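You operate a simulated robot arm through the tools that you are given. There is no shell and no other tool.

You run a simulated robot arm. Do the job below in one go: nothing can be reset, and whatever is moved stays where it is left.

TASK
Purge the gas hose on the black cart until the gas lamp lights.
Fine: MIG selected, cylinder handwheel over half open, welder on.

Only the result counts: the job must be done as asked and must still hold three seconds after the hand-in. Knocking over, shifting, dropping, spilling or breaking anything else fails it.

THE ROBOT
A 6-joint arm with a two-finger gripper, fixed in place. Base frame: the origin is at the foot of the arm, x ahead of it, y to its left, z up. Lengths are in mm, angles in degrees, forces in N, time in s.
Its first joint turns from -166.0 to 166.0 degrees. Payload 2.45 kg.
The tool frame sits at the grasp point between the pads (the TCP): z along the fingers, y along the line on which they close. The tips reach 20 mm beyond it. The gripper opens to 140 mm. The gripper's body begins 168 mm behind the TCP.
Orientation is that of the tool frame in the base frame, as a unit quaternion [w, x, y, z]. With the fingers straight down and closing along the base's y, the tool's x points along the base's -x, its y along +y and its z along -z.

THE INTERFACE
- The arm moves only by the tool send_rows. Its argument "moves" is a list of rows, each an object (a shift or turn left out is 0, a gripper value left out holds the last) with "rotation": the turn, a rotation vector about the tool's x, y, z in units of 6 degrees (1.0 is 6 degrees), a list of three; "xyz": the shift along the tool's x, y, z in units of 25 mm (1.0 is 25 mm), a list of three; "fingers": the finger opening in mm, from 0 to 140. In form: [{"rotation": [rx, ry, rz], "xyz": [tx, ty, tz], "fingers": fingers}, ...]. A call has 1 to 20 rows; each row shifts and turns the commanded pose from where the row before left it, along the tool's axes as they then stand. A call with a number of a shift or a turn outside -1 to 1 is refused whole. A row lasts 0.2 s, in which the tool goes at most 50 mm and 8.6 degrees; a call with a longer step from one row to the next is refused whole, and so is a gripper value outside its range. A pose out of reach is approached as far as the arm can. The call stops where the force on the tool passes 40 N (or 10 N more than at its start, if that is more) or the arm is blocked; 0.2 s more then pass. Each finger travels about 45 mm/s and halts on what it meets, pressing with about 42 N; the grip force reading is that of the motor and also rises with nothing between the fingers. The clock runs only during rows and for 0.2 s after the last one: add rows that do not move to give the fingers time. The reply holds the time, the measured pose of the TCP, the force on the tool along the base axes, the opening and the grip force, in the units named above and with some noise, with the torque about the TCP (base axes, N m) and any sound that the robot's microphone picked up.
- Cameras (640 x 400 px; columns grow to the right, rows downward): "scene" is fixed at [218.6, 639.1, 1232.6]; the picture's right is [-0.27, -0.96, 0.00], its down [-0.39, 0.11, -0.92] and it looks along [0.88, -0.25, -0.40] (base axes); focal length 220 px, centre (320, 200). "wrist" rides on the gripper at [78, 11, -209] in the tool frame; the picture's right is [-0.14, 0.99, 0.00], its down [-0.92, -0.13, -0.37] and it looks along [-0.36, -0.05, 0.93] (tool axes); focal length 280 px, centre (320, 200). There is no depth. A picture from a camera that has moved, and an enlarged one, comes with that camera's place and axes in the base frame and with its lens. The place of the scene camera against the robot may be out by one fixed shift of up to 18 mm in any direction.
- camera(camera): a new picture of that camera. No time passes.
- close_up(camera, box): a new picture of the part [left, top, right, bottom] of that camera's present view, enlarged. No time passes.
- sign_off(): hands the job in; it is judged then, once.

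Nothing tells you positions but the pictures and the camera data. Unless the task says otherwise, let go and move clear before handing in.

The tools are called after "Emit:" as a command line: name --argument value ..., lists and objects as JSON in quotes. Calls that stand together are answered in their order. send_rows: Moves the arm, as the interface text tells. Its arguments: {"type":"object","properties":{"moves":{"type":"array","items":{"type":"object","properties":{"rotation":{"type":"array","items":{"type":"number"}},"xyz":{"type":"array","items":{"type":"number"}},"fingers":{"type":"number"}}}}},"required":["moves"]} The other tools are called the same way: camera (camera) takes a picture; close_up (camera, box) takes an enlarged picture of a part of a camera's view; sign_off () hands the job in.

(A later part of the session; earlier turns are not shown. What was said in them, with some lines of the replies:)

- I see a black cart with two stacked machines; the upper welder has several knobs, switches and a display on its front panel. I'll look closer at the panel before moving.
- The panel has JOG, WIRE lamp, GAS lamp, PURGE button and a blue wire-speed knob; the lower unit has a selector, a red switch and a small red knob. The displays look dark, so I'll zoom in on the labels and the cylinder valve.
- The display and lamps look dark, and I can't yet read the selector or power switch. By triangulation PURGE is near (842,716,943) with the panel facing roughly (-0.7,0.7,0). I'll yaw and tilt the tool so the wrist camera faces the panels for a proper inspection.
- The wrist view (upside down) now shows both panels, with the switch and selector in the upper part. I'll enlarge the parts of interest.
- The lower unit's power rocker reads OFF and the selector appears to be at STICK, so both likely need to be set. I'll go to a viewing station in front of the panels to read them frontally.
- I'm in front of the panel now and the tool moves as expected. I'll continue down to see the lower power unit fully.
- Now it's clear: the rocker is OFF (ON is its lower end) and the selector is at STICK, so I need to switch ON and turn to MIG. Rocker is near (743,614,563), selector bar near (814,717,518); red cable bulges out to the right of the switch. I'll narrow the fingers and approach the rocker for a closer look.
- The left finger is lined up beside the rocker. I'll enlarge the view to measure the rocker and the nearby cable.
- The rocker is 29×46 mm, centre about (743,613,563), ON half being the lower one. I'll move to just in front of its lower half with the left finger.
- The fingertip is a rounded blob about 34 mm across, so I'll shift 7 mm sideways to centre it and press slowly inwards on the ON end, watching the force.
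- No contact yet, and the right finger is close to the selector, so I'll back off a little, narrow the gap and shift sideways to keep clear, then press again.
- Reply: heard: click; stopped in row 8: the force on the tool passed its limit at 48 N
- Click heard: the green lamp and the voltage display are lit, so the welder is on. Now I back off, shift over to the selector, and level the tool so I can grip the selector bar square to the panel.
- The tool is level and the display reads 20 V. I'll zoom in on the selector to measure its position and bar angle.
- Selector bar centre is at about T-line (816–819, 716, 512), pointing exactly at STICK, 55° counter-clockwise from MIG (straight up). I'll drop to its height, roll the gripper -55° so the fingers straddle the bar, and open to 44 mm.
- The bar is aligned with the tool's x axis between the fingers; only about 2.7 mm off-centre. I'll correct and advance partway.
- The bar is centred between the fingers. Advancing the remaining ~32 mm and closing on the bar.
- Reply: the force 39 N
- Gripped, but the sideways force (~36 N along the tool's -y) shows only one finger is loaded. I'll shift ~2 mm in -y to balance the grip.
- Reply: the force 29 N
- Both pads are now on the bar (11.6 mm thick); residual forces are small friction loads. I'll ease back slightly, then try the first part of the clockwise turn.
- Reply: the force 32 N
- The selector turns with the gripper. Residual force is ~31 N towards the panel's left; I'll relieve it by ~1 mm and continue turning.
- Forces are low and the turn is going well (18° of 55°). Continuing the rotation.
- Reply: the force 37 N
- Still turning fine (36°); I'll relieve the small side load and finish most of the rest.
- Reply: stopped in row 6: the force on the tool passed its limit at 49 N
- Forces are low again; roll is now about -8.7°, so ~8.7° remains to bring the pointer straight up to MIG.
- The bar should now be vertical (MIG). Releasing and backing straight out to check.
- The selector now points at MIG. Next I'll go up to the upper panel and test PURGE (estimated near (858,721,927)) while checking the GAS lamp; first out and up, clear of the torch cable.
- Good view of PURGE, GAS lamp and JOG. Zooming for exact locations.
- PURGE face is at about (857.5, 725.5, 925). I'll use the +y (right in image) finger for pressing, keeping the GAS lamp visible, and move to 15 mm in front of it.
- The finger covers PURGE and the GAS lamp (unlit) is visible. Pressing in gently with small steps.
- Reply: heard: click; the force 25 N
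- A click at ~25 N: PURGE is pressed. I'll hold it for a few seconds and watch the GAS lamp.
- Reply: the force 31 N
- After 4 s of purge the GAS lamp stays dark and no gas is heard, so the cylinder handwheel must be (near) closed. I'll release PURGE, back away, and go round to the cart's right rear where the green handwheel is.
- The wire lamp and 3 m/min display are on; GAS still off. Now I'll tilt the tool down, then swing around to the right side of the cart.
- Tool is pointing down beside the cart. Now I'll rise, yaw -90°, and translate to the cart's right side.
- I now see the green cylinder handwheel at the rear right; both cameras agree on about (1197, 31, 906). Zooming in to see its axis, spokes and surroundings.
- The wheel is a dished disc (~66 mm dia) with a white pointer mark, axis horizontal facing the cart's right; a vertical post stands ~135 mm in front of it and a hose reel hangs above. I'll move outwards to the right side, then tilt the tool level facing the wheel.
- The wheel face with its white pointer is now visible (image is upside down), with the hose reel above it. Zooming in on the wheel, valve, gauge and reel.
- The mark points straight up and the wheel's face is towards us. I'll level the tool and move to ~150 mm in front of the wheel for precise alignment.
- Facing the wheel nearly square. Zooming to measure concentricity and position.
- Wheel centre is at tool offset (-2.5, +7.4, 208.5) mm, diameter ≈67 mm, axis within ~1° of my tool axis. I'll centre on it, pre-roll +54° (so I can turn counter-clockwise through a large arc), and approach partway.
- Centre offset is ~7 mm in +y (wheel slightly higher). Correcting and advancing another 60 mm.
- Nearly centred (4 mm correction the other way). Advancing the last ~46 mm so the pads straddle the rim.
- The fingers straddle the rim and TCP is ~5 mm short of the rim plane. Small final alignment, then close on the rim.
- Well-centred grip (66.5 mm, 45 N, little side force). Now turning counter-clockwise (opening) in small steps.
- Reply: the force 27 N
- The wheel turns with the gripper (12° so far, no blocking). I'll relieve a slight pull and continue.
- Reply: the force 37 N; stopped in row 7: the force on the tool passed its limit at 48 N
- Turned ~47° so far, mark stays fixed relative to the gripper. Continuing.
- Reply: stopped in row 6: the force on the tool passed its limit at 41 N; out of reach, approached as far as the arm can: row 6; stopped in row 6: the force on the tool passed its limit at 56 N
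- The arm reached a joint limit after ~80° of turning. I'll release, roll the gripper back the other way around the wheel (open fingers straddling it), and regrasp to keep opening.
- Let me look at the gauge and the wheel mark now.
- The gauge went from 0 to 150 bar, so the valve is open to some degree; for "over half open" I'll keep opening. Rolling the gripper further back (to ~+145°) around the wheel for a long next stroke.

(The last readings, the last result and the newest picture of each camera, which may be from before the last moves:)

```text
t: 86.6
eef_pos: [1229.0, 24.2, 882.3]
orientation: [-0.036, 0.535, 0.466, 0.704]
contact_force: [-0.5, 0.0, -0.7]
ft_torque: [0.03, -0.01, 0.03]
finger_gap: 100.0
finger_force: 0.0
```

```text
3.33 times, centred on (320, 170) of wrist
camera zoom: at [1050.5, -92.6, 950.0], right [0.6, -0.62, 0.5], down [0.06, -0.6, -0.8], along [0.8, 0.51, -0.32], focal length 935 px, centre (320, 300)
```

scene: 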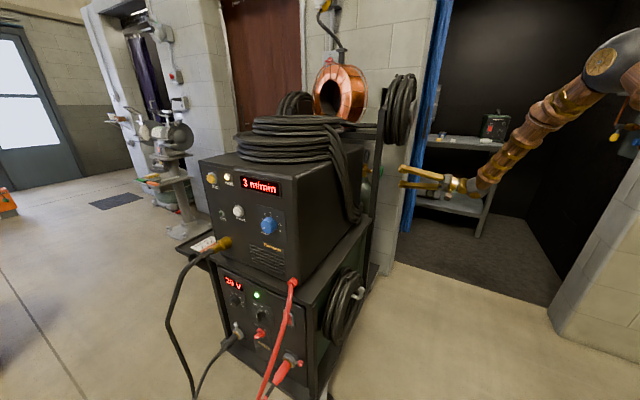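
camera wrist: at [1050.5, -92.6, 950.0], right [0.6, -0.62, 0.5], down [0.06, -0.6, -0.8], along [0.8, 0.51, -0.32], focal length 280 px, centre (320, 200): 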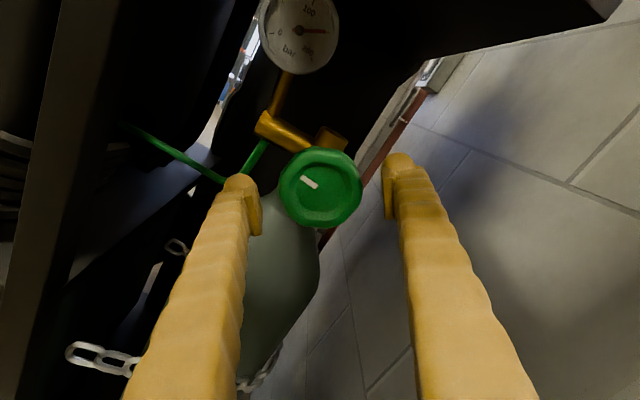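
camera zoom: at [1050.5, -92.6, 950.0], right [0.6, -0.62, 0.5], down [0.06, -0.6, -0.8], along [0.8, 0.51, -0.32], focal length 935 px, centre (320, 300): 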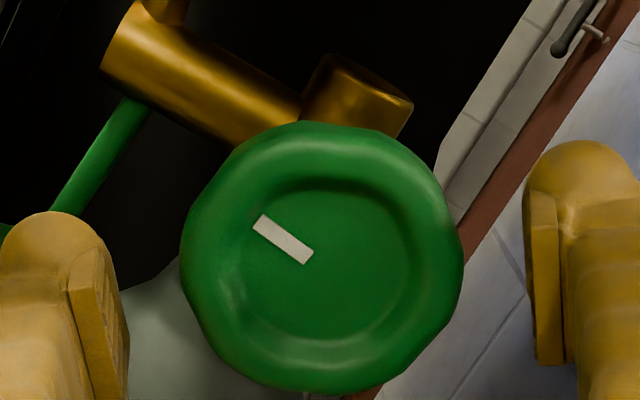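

The regrasp pose is fine; a small 4 mm correction along tool x, then close again and continue opening.

Emit:
send_rows --moves '[{"xyz": [0.15, 0.02, 0]}, {}, {"fingers": 55}, {}, {}, {}, {}, {}]'

Emit:
close_up --camera "wrist" --box '[240, 110, 400, 230]'

```text
t: 88.4
eef_pos: [1227.0, 26.3, 883.5]
orientation: [-0.035, 0.535, 0.466, 0.704]
contact_force: [-1.0, -0.1, 0.1]
ft_torque: [-0.05, 0.02, 0.1]
finger_gap: 67.3
finger_force: 45.2
```

```text
3.33 times, centred on (320, 170) of wrist
camera zoom: at [1049.5, -91.3, 953.5], right [0.6, -0.62, 0.5], down [0.06, -0.6, -0.8], along [0.8, 0.51, -0.32], focal length 935 px, centre (320, 300)
```

zoom: 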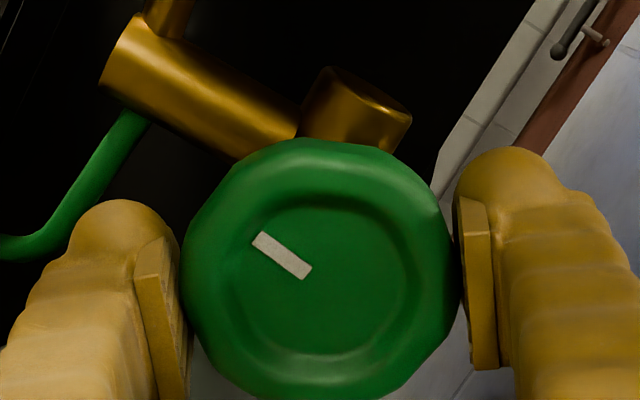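

Clean, balanced grip. Turning counter-clockwise again in small steps.

Emit:
send_rows --moves '[{"rotation": [0, 0, -0.5]}, {"rotation": [0, 0, -0.5]}, {"rotation": [0, 0, -0.5]}, {"rotation": [0, 0, -0.5]}, {"rotation": [0, 0, -0.5]}, {"rotation": [0, 0, -0.5]}, {}]'

Emit:
close_up --camera "wrist" --box '[240, 110, 400, 230]'

```text
t: 90.0
eef_pos: [1225.9, 25.8, 885.5]
orientation: [0.076, 0.454, 0.544, 0.702]
contact_force: [14.5, 0.9, 2.7]
ft_torque: [-0.02, 0.03, 0.06]
finger_gap: 66.7
finger_force: 44.8
```

```text
3.33 times, centred on (320, 170) of wrist
camera zoom: at [1035.3, -77.9, 938.0], right [0.46, -0.48, 0.75], down [0.21, -0.76, -0.62], along [0.86, 0.45, -0.25], focal length 935 px, centre (320, 300)
```

zoom: 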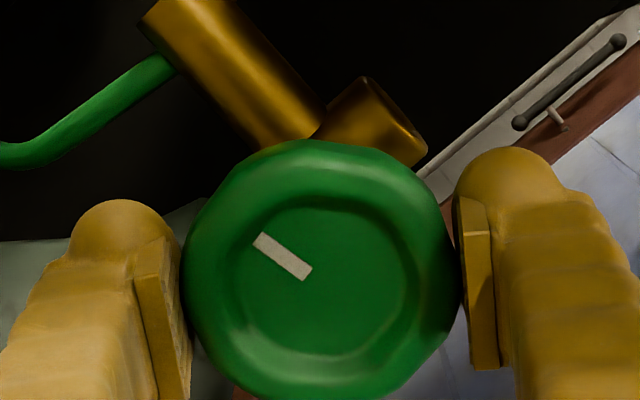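

Emit:
send_rows --moves '[{"rotation": [0, 0, -0.5]}, {"rotation": [0, 0, -0.5]}, {"rotation": [0, 0, -0.5]}, {"rotation": [0, 0, -0.5]}, {"rotation": [0, 0, -0.5]}, {"rotation": [0, 0, -0.5]}, {"rotation": [0, 0, -0.5]}, {"rotation": [0, 0, -0.5]}, {}]'

```text
t: 92.0
eef_pos: [1225.5, 26.3, 884.7]
orientation: [0.22, 0.333, 0.626, 0.67]
contact_force: [-8.6, -11.0, -4.6]
ft_torque: [-0.05, 0.04, 0.01]
finger_gap: 66.7
finger_force: 44.9
```

Emit:
send_rows --moves '[{"rotation": [0, 0, -0.5]}, {"rotation": [0, 0, -0.5]}, {"rotation": [0, 0, -0.5]}, {"rotation": [0, 0, -0.5]}, {"rotation": [0, 0, -0.5]}, {"rotation": [0, 0, -0.5]}, {"rotation": [0, 0, -0.5]}, {"rotation": [0, 0, -0.5]}, {}]'

Emit:
camera --camera "wrist"

```text
t: 94.0
eef_pos: [1227.3, 25.5, 884.0]
orientation: [0.354, 0.194, 0.682, 0.609]
contact_force: [-34.3, -15.4, -7.2]
ft_torque: [0.03, -0.01, 0.1]
finger_gap: 67.4
finger_force: 45.6
```

```text
taken
camera wrist: at [1022.3, -63.5, 876.5], right [-0.07, 0.08, 0.99], down [0.38, -0.92, 0.1], along [0.92, 0.38, 0.04], focal length 280 px, centre (320, 200)
```

wrist: 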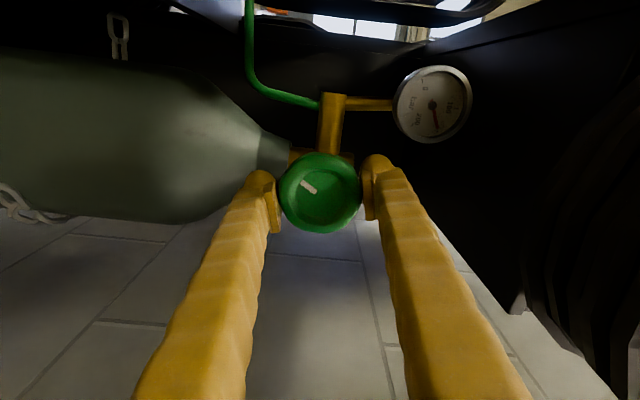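

Turn total ≈146°. Relieving the axial load and continuing.

Emit:
send_rows --moves '[{"xyz": [0.016, 0, -0.04]}, {"rotation": [0, 0, -0.5]}, {"rotation": [0, 0, -0.5]}, {"rotation": [0, 0, -0.5]}, {"rotation": [0, 0, -0.5]}, {"rotation": [0, 0, -0.5]}, {"rotation": [0, 0, -0.5]}, {"rotation": [0, 0, -0.5]}, {"rotation": [0, 0, -0.5]}, {}]'

Emit:
close_up --camera "wrist" --box '[240, 110, 400, 230]'

```text
t: 96.2
eef_pos: [1226.9, 25.2, 884.8]
orientation: [0.473, 0.048, 0.707, 0.523]
contact_force: [11.9, 14.5, -12.8]
ft_torque: [0.07, -0.04, 0.22]
finger_gap: 66.8
finger_force: 45.2
```

```text
3.33 times, centred on (320, 170) of wrist
camera zoom: at [1028.1, -72.0, 845.0], right [-0.35, 0.37, 0.86], down [0.29, -0.83, 0.47], along [0.89, 0.42, 0.18], focal length 935 px, centre (320, 300)
```

zoom: 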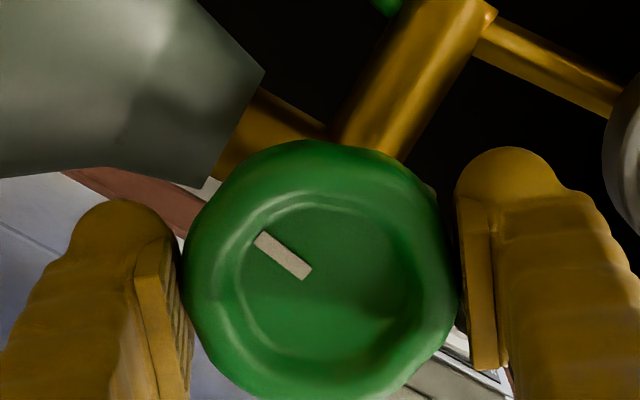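

Total ≈170° without slip or stop. Continuing.

Emit:
send_rows --moves '[{"xyz": [0, -0.012, 0.015]}, {"rotation": [0, 0, -0.5]}, {"rotation": [0, 0, -0.5]}, {"rotation": [0, 0, -0.5]}, {"rotation": [0, 0, -0.5]}, {"rotation": [0, 0, -0.5]}, {"rotation": [0, 0, -0.5]}, {"rotation": [0, 0, -0.5]}, {"rotation": [0, 0, -0.5]}, {}]'

Emit:
close_up --camera "wrist" --box '[240, 110, 400, 230]'

```text
t: 98.4
eef_pos: [1226.7, 25.5, 884.8]
orientation: [0.572, -0.099, 0.702, 0.413]
contact_force: [14.2, -2.9, -6.9]
ft_torque: [1.2, 0.93, -0.02]
finger_gap: 66.8
finger_force: 45.4
```

```text
3.33 times, centred on (320, 170) of wrist
camera zoom: at [1043.6, -88.3, 821.5], right [-0.56, 0.59, 0.58], down [0.11, -0.64, 0.76], along [0.82, 0.49, 0.29], focal length 935 px, centre (320, 300)
```

zoom: 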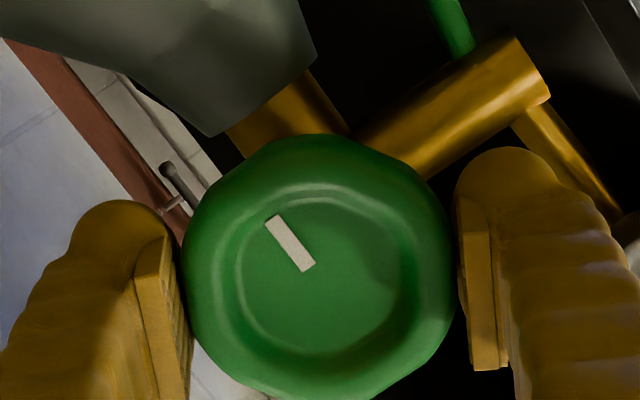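

The mark has now shifted relative to the pads and torque rose to ~1.5 N·m: the wheel has hit its fully-open stop (~180°). Releasing and backing straight out.

Emit:
send_rows --moves '[{"fingers": 100}, {}, {}, {}, {"xyz": [0, 0, -0.6]}, {"xyz": [0, 0, -1]}, {"xyz": [0, 0, -1]}, {"xyz": [0, 0, -1]}, {"xyz": [0, 0, -1]}, {"xyz": [0, 0, -1]}, {"xyz": [0, 0, -1]}, {}]'

Emit:
camera --camera "wrist"

Emit:
close_up --camera "wrist" --box '[270, 80, 430, 200]'

Emit:
camera --camera "scene"

```text
t: 101.0
eef_pos: [1106.9, -90.3, 885.3]
orientation: [0.572, -0.099, 0.702, 0.413]
contact_force: [-0.6, -0.2, 0.3]
ft_torque: [0.01, 0.03, 0.02]
finger_gap: 99.9
finger_force: 0.0
```

```text
taken
camera wrist: at [925.1, -204.4, 821.7], right [-0.56, 0.59, 0.58], down [0.11, -0.64, 0.76], along [0.82, 0.49, 0.29], focal length 280 px, centre (320, 200)
```

wrist: 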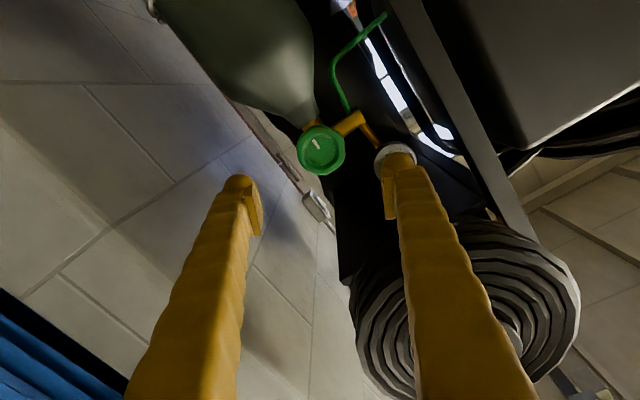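

```text
3.33 times, centred on (350, 140) of wrist
camera zoom: at [925.1, -204.4, 821.7], right [-0.56, 0.59, 0.58], down [0.11, -0.64, 0.76], along [0.82, 0.49, 0.29], focal length 935 px, centre (220, 400)
```

zoom: 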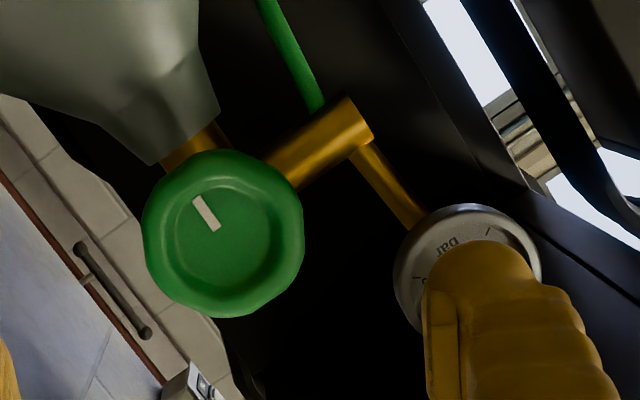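

```text
taken
```

scene: 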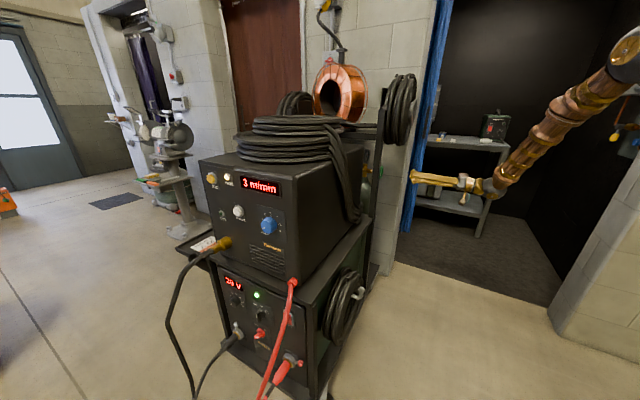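

The mark now points down — 180° from its start, i.e. fully open at the stop. Now I'll retrace my safe path back towards the PURGE button.

Emit:
send_rows --moves '[{"rotation": [0, 0, -0.93], "xyz": [0, 0, -0.4], "fingers": 10}, {"rotation": [0, 0, -0.93], "xyz": [0, 0, -0.4]}, {"rotation": [0, 0, -0.93], "xyz": [0, 0, -0.4]}, {"rotation": [0, 0, -0.93], "xyz": [0, 0, -0.4]}, {"rotation": [0, 0, -0.93]}, {"xyz": [-0.476, 0.988, -0.6]}, {"xyz": [-0.476, 0.988, -0.6]}, {"xyz": [-0.476, 0.988, -0.6]}, {"xyz": [-0.476, 0.988, -0.6]}, {"xyz": [-0.476, 0.988, -0.6]}, {"xyz": [-0.476, 0.988, -0.6]}, {"xyz": [-0.476, 0.988, -0.6]}, {"xyz": [-0.476, 0.988, -0.6]}, {"xyz": [-0.476, 0.988, -0.6]}, {"xyz": [-0.476, 0.988, -0.6]}]'

Emit:
send_rows --moves '[{"rotation": [0, 1, 0]}, {"rotation": [0, 1, 0]}, {"rotation": [0, 1, 0]}, {"rotation": [0, 1, 0]}, {"rotation": [0, 1, 0]}, {"rotation": [0, 1, 0]}, {"rotation": [0, 1, 0]}, {"rotation": [0, 1, 0]}, {"rotation": [0, 1, 0]}, {"rotation": [0, 1, 0]}, {"rotation": [0, 1, 0]}, {"rotation": [0, 1, 0]}, {"rotation": [0, 1, 0]}, {"rotation": [0, 1, 0]}, {"rotation": [0, 1, 0]}]'

```text
t: 104.2
eef_pos: [803.4, -42.0, 1003.4]
orientation: [0.654, -0.266, 0.657, 0.263]
contact_force: [0.2, 0.2, -0.6]
ft_torque: [0.0, -0.01, 0.02]
finger_gap: 9.8
finger_force: 0.0
```

```text
t: 107.4
eef_pos: [799.6, -41.9, 1005.2]
orientation: [-0.003, -0.374, 0.927, -0.004]
contact_force: [0.0, -0.7, 0.4]
ft_torque: [0.03, -0.01, 0.01]
finger_gap: 9.9
finger_force: 0.0
```

Tool is down again beside the cart; retracing the lateral path to the front side.

Emit:
send_rows --moves '[{"xyz": [-0.068, 0.988, -0.323]}, {"xyz": [-0.068, 0.988, -0.323]}, {"xyz": [-0.068, 0.988, -0.323]}, {"xyz": [-0.068, 0.988, -0.323]}, {"xyz": [-0.068, 0.988, -0.323]}, {"xyz": [-0.068, 0.988, -0.323]}, {"xyz": [-0.068, 0.988, -0.323]}, {"xyz": [-0.068, 0.988, -0.323]}, {"xyz": [-0.068, 0.988, -0.323]}, {"xyz": [-0.068, 0.988, -0.323]}, {"xyz": [-0.068, 0.988, -0.323]}, {"xyz": [-0.068, 0.988, -0.323]}, {"xyz": [-0.068, 0.988, -0.323]}]'

Emit:
send_rows --moves '[{"xyz": [-0.8, 0.97, -0.13]}, {"xyz": [-0.8, 0.97, -0.13]}, {"xyz": [-0.8, 0.97, -0.13]}, {"xyz": [-0.8, 0.97, -0.13]}, {"xyz": [-0.8, 0.97, -0.13]}, {"xyz": [-0.8, 0.97, -0.13]}, {"xyz": [-0.8, 0.97, -0.13]}, {"xyz": [-0.8, 0.97, -0.13]}, {"xyz": [-0.8, 0.97, -0.13]}, {"xyz": [-0.8, 0.97, -0.13]}, {"xyz": [-0.8, 0.97, -0.13]}, {"xyz": [-0.8, 0.97, -0.13]}, {"xyz": [-0.8, 0.97, -0.13]}, {"xyz": [-0.8, 0.97, -0.13]}]'

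```text
t: 110.2
eef_pos: [595.0, 204.9, 1110.5]
orientation: [-0.002, -0.374, 0.927, -0.003]
contact_force: [1.0, 0.6, 0.4]
ft_torque: [-0.03, -0.01, 0.0]
finger_gap: 9.8
finger_force: 0.1
```

```text
t: 113.2
eef_pos: [559.3, 642.1, 1152.4]
orientation: [-0.002, -0.374, 0.928, -0.001]
contact_force: [-0.3, -0.2, 1.1]
ft_torque: [0.05, 0.01, 0.03]
finger_gap: 9.9
finger_force: 0.1
```

Emit:
send_rows --moves '[{"rotation": [0, 0, 1]}, {"rotation": [0, 0, 1]}, {"rotation": [0, 0, 1]}, {"rotation": [0, 0, 1]}, {"rotation": [0, 0, 1]}, {"rotation": [0, 0, 1]}, {"rotation": [0, 0, 1]}, {"rotation": [0, 0, 1]}, {"rotation": [0, 0, 1]}, {"rotation": [0, 0, 1], "xyz": [0, 0, 1]}, {"rotation": [0, 0, 1], "xyz": [0, 0, 1]}, {"rotation": [0, 0, 1], "xyz": [0, 0, 1]}, {"rotation": [0, 0, 1], "xyz": [0, 0, 1]}, {"rotation": [0, 0, 1], "xyz": [0, 0, 1]}, {"rotation": [0, 0, 1], "xyz": [0, 0, 1]}]'

Emit:
send_rows --moves '[{"rotation": [0, -1, 0]}, {"rotation": [0, -1, 0]}, {"rotation": [0, -1, 0]}, {"rotation": [0, -1, 0]}, {"rotation": [0, -1, 0]}, {"rotation": [0, -1, 0]}, {"rotation": [0, -1, 0]}, {"rotation": [0, -1, 0]}, {"rotation": [0, -1, 0]}, {"rotation": [0, -1, 0], "xyz": [0.5, 0, 0]}, {"rotation": [0, -1, 0], "xyz": [0.5, 0, 0]}, {"rotation": [0, -1, 0], "xyz": [0.5, 0, 0]}, {"rotation": [0, -1, 0], "xyz": [0.5, 0, 0]}, {"rotation": [0, -1, 0], "xyz": [0.5, 0, 0]}, {"rotation": [0, -1, 0], "xyz": [0.5, 0, 0]}]'

Emit:
camera --camera "wrist"

```text
t: 116.4
eef_pos: [559.9, 645.2, 1001.6]
orientation: [0.0, 0.391, 0.92, -0.003]
contact_force: [-0.6, 0.5, 1.4]
ft_torque: [0.03, -0.01, 0.01]
finger_gap: 10.0
finger_force: 0.1
```

```text
t: 119.6
eef_pos: [540.6, 661.7, 933.7]
orientation: [0.651, 0.275, 0.65, -0.279]
contact_force: [-0.3, 0.1, 1.1]
ft_torque: [0.08, 0.04, 0.0]
finger_gap: 10.1
finger_force: 0.0
```

```text
taken
camera wrist: at [403.3, 817.7, 854.6], right [0.71, 0.69, 0.13], down [-0.35, 0.18, 0.92], along [0.61, -0.7, 0.37], focal length 280 px, centre (320, 200)
```

wrist: 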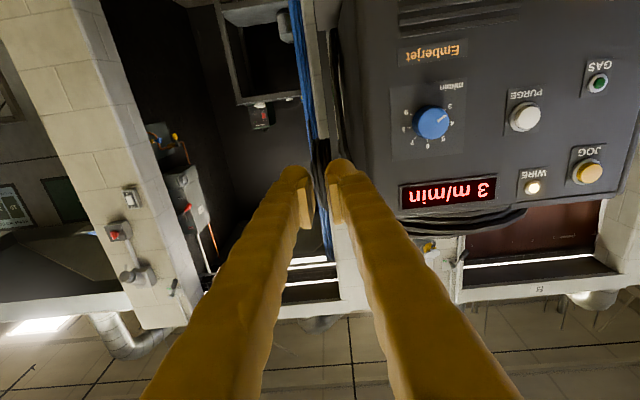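

Back in front of the upper panel, GAS still unlit. Moving across and in towards PURGE on the same line as before.

Emit:
send_rows --moves '[{"xyz": [0, 1, 0]}, {"xyz": [0, 1, 0]}, {"xyz": [0, 1, 0]}, {"xyz": [0, 1, 0]}, {"xyz": [0, 1, 0]}, {"xyz": [0, 1, 0]}, {"xyz": [0, 1, 0]}, {"xyz": [0, 1, 0]}, {"xyz": [0, 1, 0]}, {"xyz": [0, 1, 0]}, {"xyz": [0.12, 0.1, 0.6]}, {"xyz": [0.12, 0, 1]}, {"xyz": [0, 0, 1]}, {"xyz": [0, 0, 1]}, {"xyz": [0, 0, 1]}, {}]'

Emit:
camera --camera "wrist"

Emit:
close_up --camera "wrist" --box '[280, 100, 480, 230]'

```text
t: 123.0
eef_pos: [802.3, 753.6, 926.2]
orientation: [0.651, 0.274, 0.651, -0.278]
contact_force: [-0.4, -0.8, 0.2]
ft_torque: [-0.04, -0.01, -0.01]
finger_gap: 9.7
finger_force: 0.1
```

```text
taken
camera wrist: at [665.4, 910.0, 847.0], right [0.71, 0.69, 0.13], down [-0.35, 0.18, 0.92], along [0.61, -0.7, 0.37], focal length 280 px, centre (320, 200)
```

wrist: 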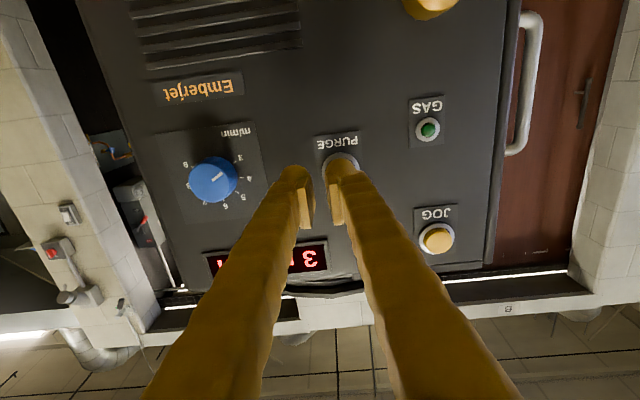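

```text
3.08 times, centred on (380, 165) of wrist
camera zoom: at [665.4, 910.0, 847.0], right [0.71, 0.69, 0.13], down [-0.35, 0.18, 0.92], along [0.61, -0.7, 0.37], focal length 863 px, centre (135, 308)
```

zoom: 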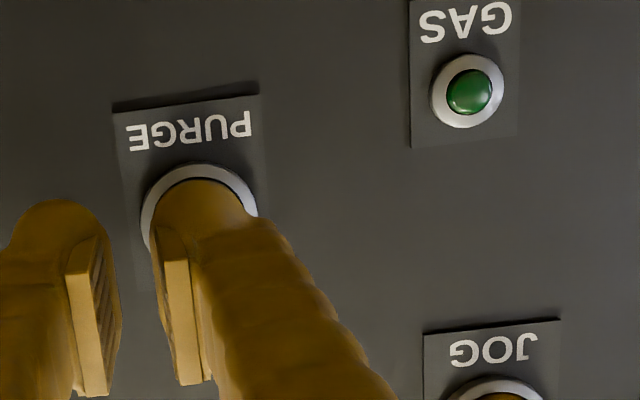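

Aligned with PURGE as before. Advancing and pressing gently.

Emit:
send_rows --moves '[{"xyz": [0, 0, 0.6]}, {"xyz": [0, 0, 0.4]}, {"xyz": [0, 0, 0.2]}, {"xyz": [0, 0, 0.12]}, {"xyz": [0, 0, 0.08]}, {"xyz": [0, 0, 0.06]}, {"xyz": [0, 0, 0.06]}, {}]'

Emit:
close_up --camera "wrist" --box '[280, 100, 480, 230]'

```text
t: 124.8
eef_pos: [828.3, 728.0, 926.4]
orientation: [0.651, 0.275, 0.651, -0.279]
contact_force: [-11.2, 10.7, -5.3]
ft_torque: [0.06, 0.12, 0.22]
finger_gap: 9.2
finger_force: 0.0
heard: click
```

```text
3.08 times, centred on (380, 165) of wrist
camera zoom: at [691.1, 883.8, 846.4], right [0.71, 0.69, 0.13], down [-0.35, 0.18, 0.92], along [0.61, -0.7, 0.37], focal length 863 px, centre (135, 308)
```

zoom: 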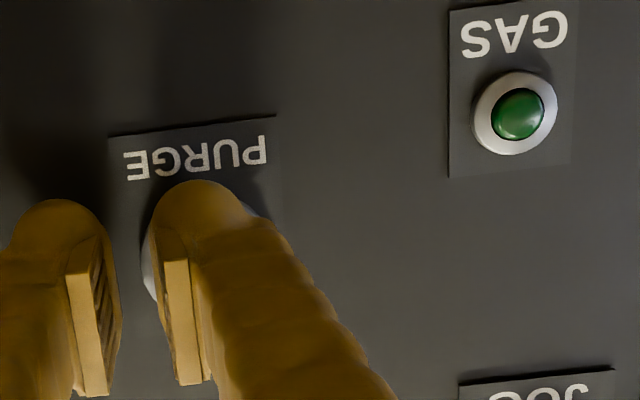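

Click at ~16 N. Pressing about 1 mm further and holding while watching the GAS lamp.

Emit:
send_rows --moves '[{"xyz": [0, 0, 0.05]}, {}, {}, {}, {}, {}, {}, {}, {}, {}, {}, {}]'

Emit:
close_up --camera "wrist" --box '[280, 100, 480, 230]'

```text
t: 127.4
eef_pos: [830.5, 726.3, 927.0]
orientation: [0.651, 0.274, 0.651, -0.279]
contact_force: [-15.2, 16.8, -5.6]
ft_torque: [0.04, 0.16, 0.34]
finger_gap: 9.3
finger_force: 0.1
```

```text
3.08 times, centred on (380, 165) of wrist
camera zoom: at [692.3, 883.1, 846.9], right [0.71, 0.69, 0.13], down [-0.35, 0.18, 0.92], along [0.61, -0.7, 0.37], focal length 863 px, centre (135, 308)
```

zoom: 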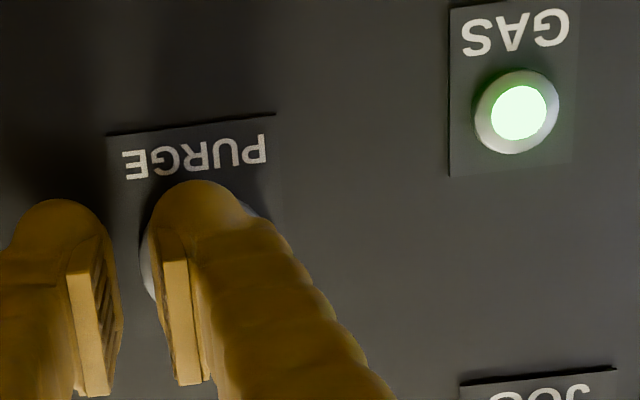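

The GAS lamp is lit. I'll release PURGE, back away, and check that the lamp stays on.

Emit:
send_rows --moves '[{"xyz": [0, 0, -0.4]}, {"xyz": [0, 0, -1]}, {"xyz": [0, 0, -1]}, {"xyz": [0, 0, -1]}, {"xyz": [0, 0, -1]}, {"xyz": [0, 0, -1]}, {}, {}, {}, {}, {}, {}, {}, {}, {}, {}]'

Emit:
camera --camera "wrist"

Emit:
close_up --camera "wrist" --box '[300, 90, 460, 220]'

```text
t: 130.8
eef_pos: [739.9, 823.7, 926.9]
orientation: [0.651, 0.274, 0.651, -0.278]
contact_force: [0.9, -0.3, 0.1]
ft_torque: [-0.01, 0.02, -0.02]
finger_gap: 10.0
finger_force: 0.0
```

```text
taken
camera wrist: at [601.5, 980.0, 846.8], right [0.71, 0.69, 0.13], down [-0.35, 0.18, 0.92], along [0.61, -0.7, 0.37], focal length 280 px, centre (320, 200)
```

wrist: 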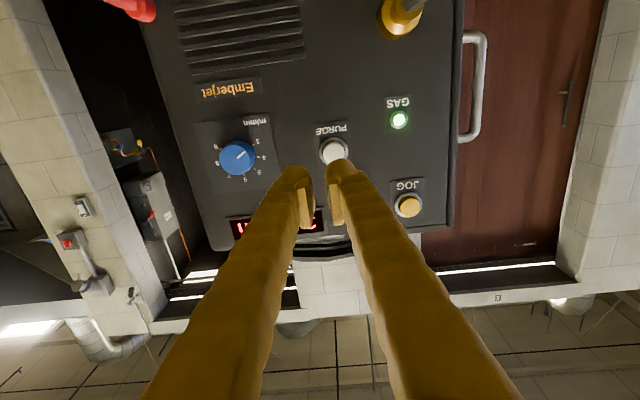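

```text
3.08 times, centred on (380, 155) of wrist
camera zoom: at [601.5, 980.0, 846.8], right [0.71, 0.69, 0.13], down [-0.35, 0.18, 0.92], along [0.61, -0.7, 0.37], focal length 863 px, centre (135, 338)
```

zoom: 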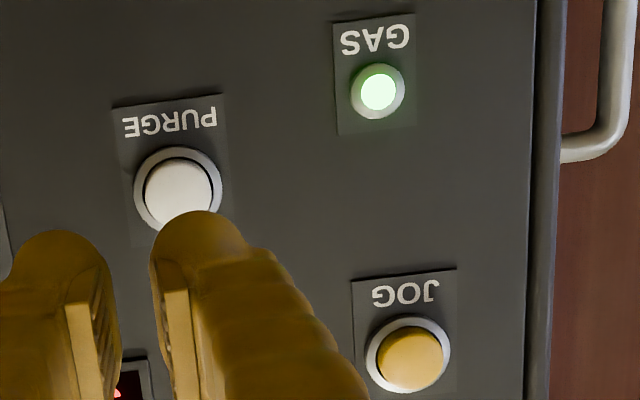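

The GAS lamp stays lit with PURGE released and the gripper clear. One last look after a further wait, plus the scene view for anything disturbed.

Emit:
send_rows --moves '[{"xyz": [0, -1, 0]}, {"xyz": [0, -1, 0]}, {"xyz": [0, -1, -0.5]}, {"xyz": [0, -1, -0.5]}, {}, {}, {}, {}, {}, {}, {}, {}, {}, {}, {}, {}]'

Emit:
camera --camera "wrist"

Emit:
camera --camera "scene"

```text
t: 134.2
eef_pos: [648.2, 773.7, 926.4]
orientation: [0.651, 0.275, 0.651, -0.278]
contact_force: [-0.2, 0.2, -0.4]
ft_torque: [-0.01, -0.01, 0.02]
finger_gap: 9.8
finger_force: 0.1
```

```text
taken
camera wrist: at [511.6, 930.4, 847.2], right [0.71, 0.69, 0.13], down [-0.35, 0.18, 0.92], along [0.61, -0.7, 0.37], focal length 280 px, centre (320, 200)
```

wrist: 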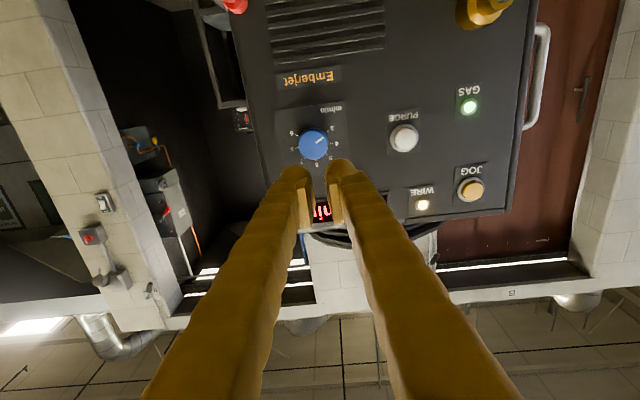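

```text
taken
```

scene: 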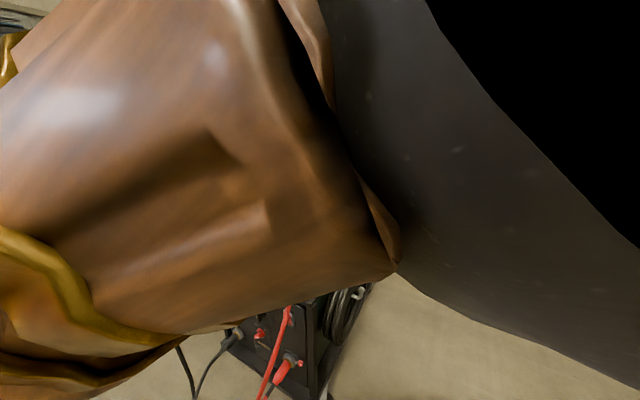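

The GAS lamp is still lit more than 5 s after release. The welder is on, MIG is selected, the handwheel is fully open, and the gripper is clear of the cart, so I'm handing in.

Emit:
sign_off

```text
The job is handed in.
```

The gas hose is purged and the GAS lamp on the black cart is lit. It stayed lit for more than 5 seconds after I released PURGE, and I handed the job in then.

Three settings were not as needed, so I changed them before the purge would work:

- **Welder:** the rocker was at OFF. I pressed the ON end, and the lamp and displays came on.
- **Selector:** it was at STICK. I turned it to MIG.
- **Cylinder handwheel:** it started closed, with the gauge at 0 bar. I turned it about 180° to its open stop, and the gauge read 150 bar partway through.

I first tried PURGE for about 4 seconds with the handwheel still closed, and the lamp did not light. With it open, the lamp lit after about 3 seconds of holding.

I left the voltage (20 V) and wire speed (3 m/min) as I found them, although the job card on the cart says 23 V and 6 m/min. The gripper is clear of the cart. I saw nothing knocked or shifted, but the arm blocked most of the final scene picture.
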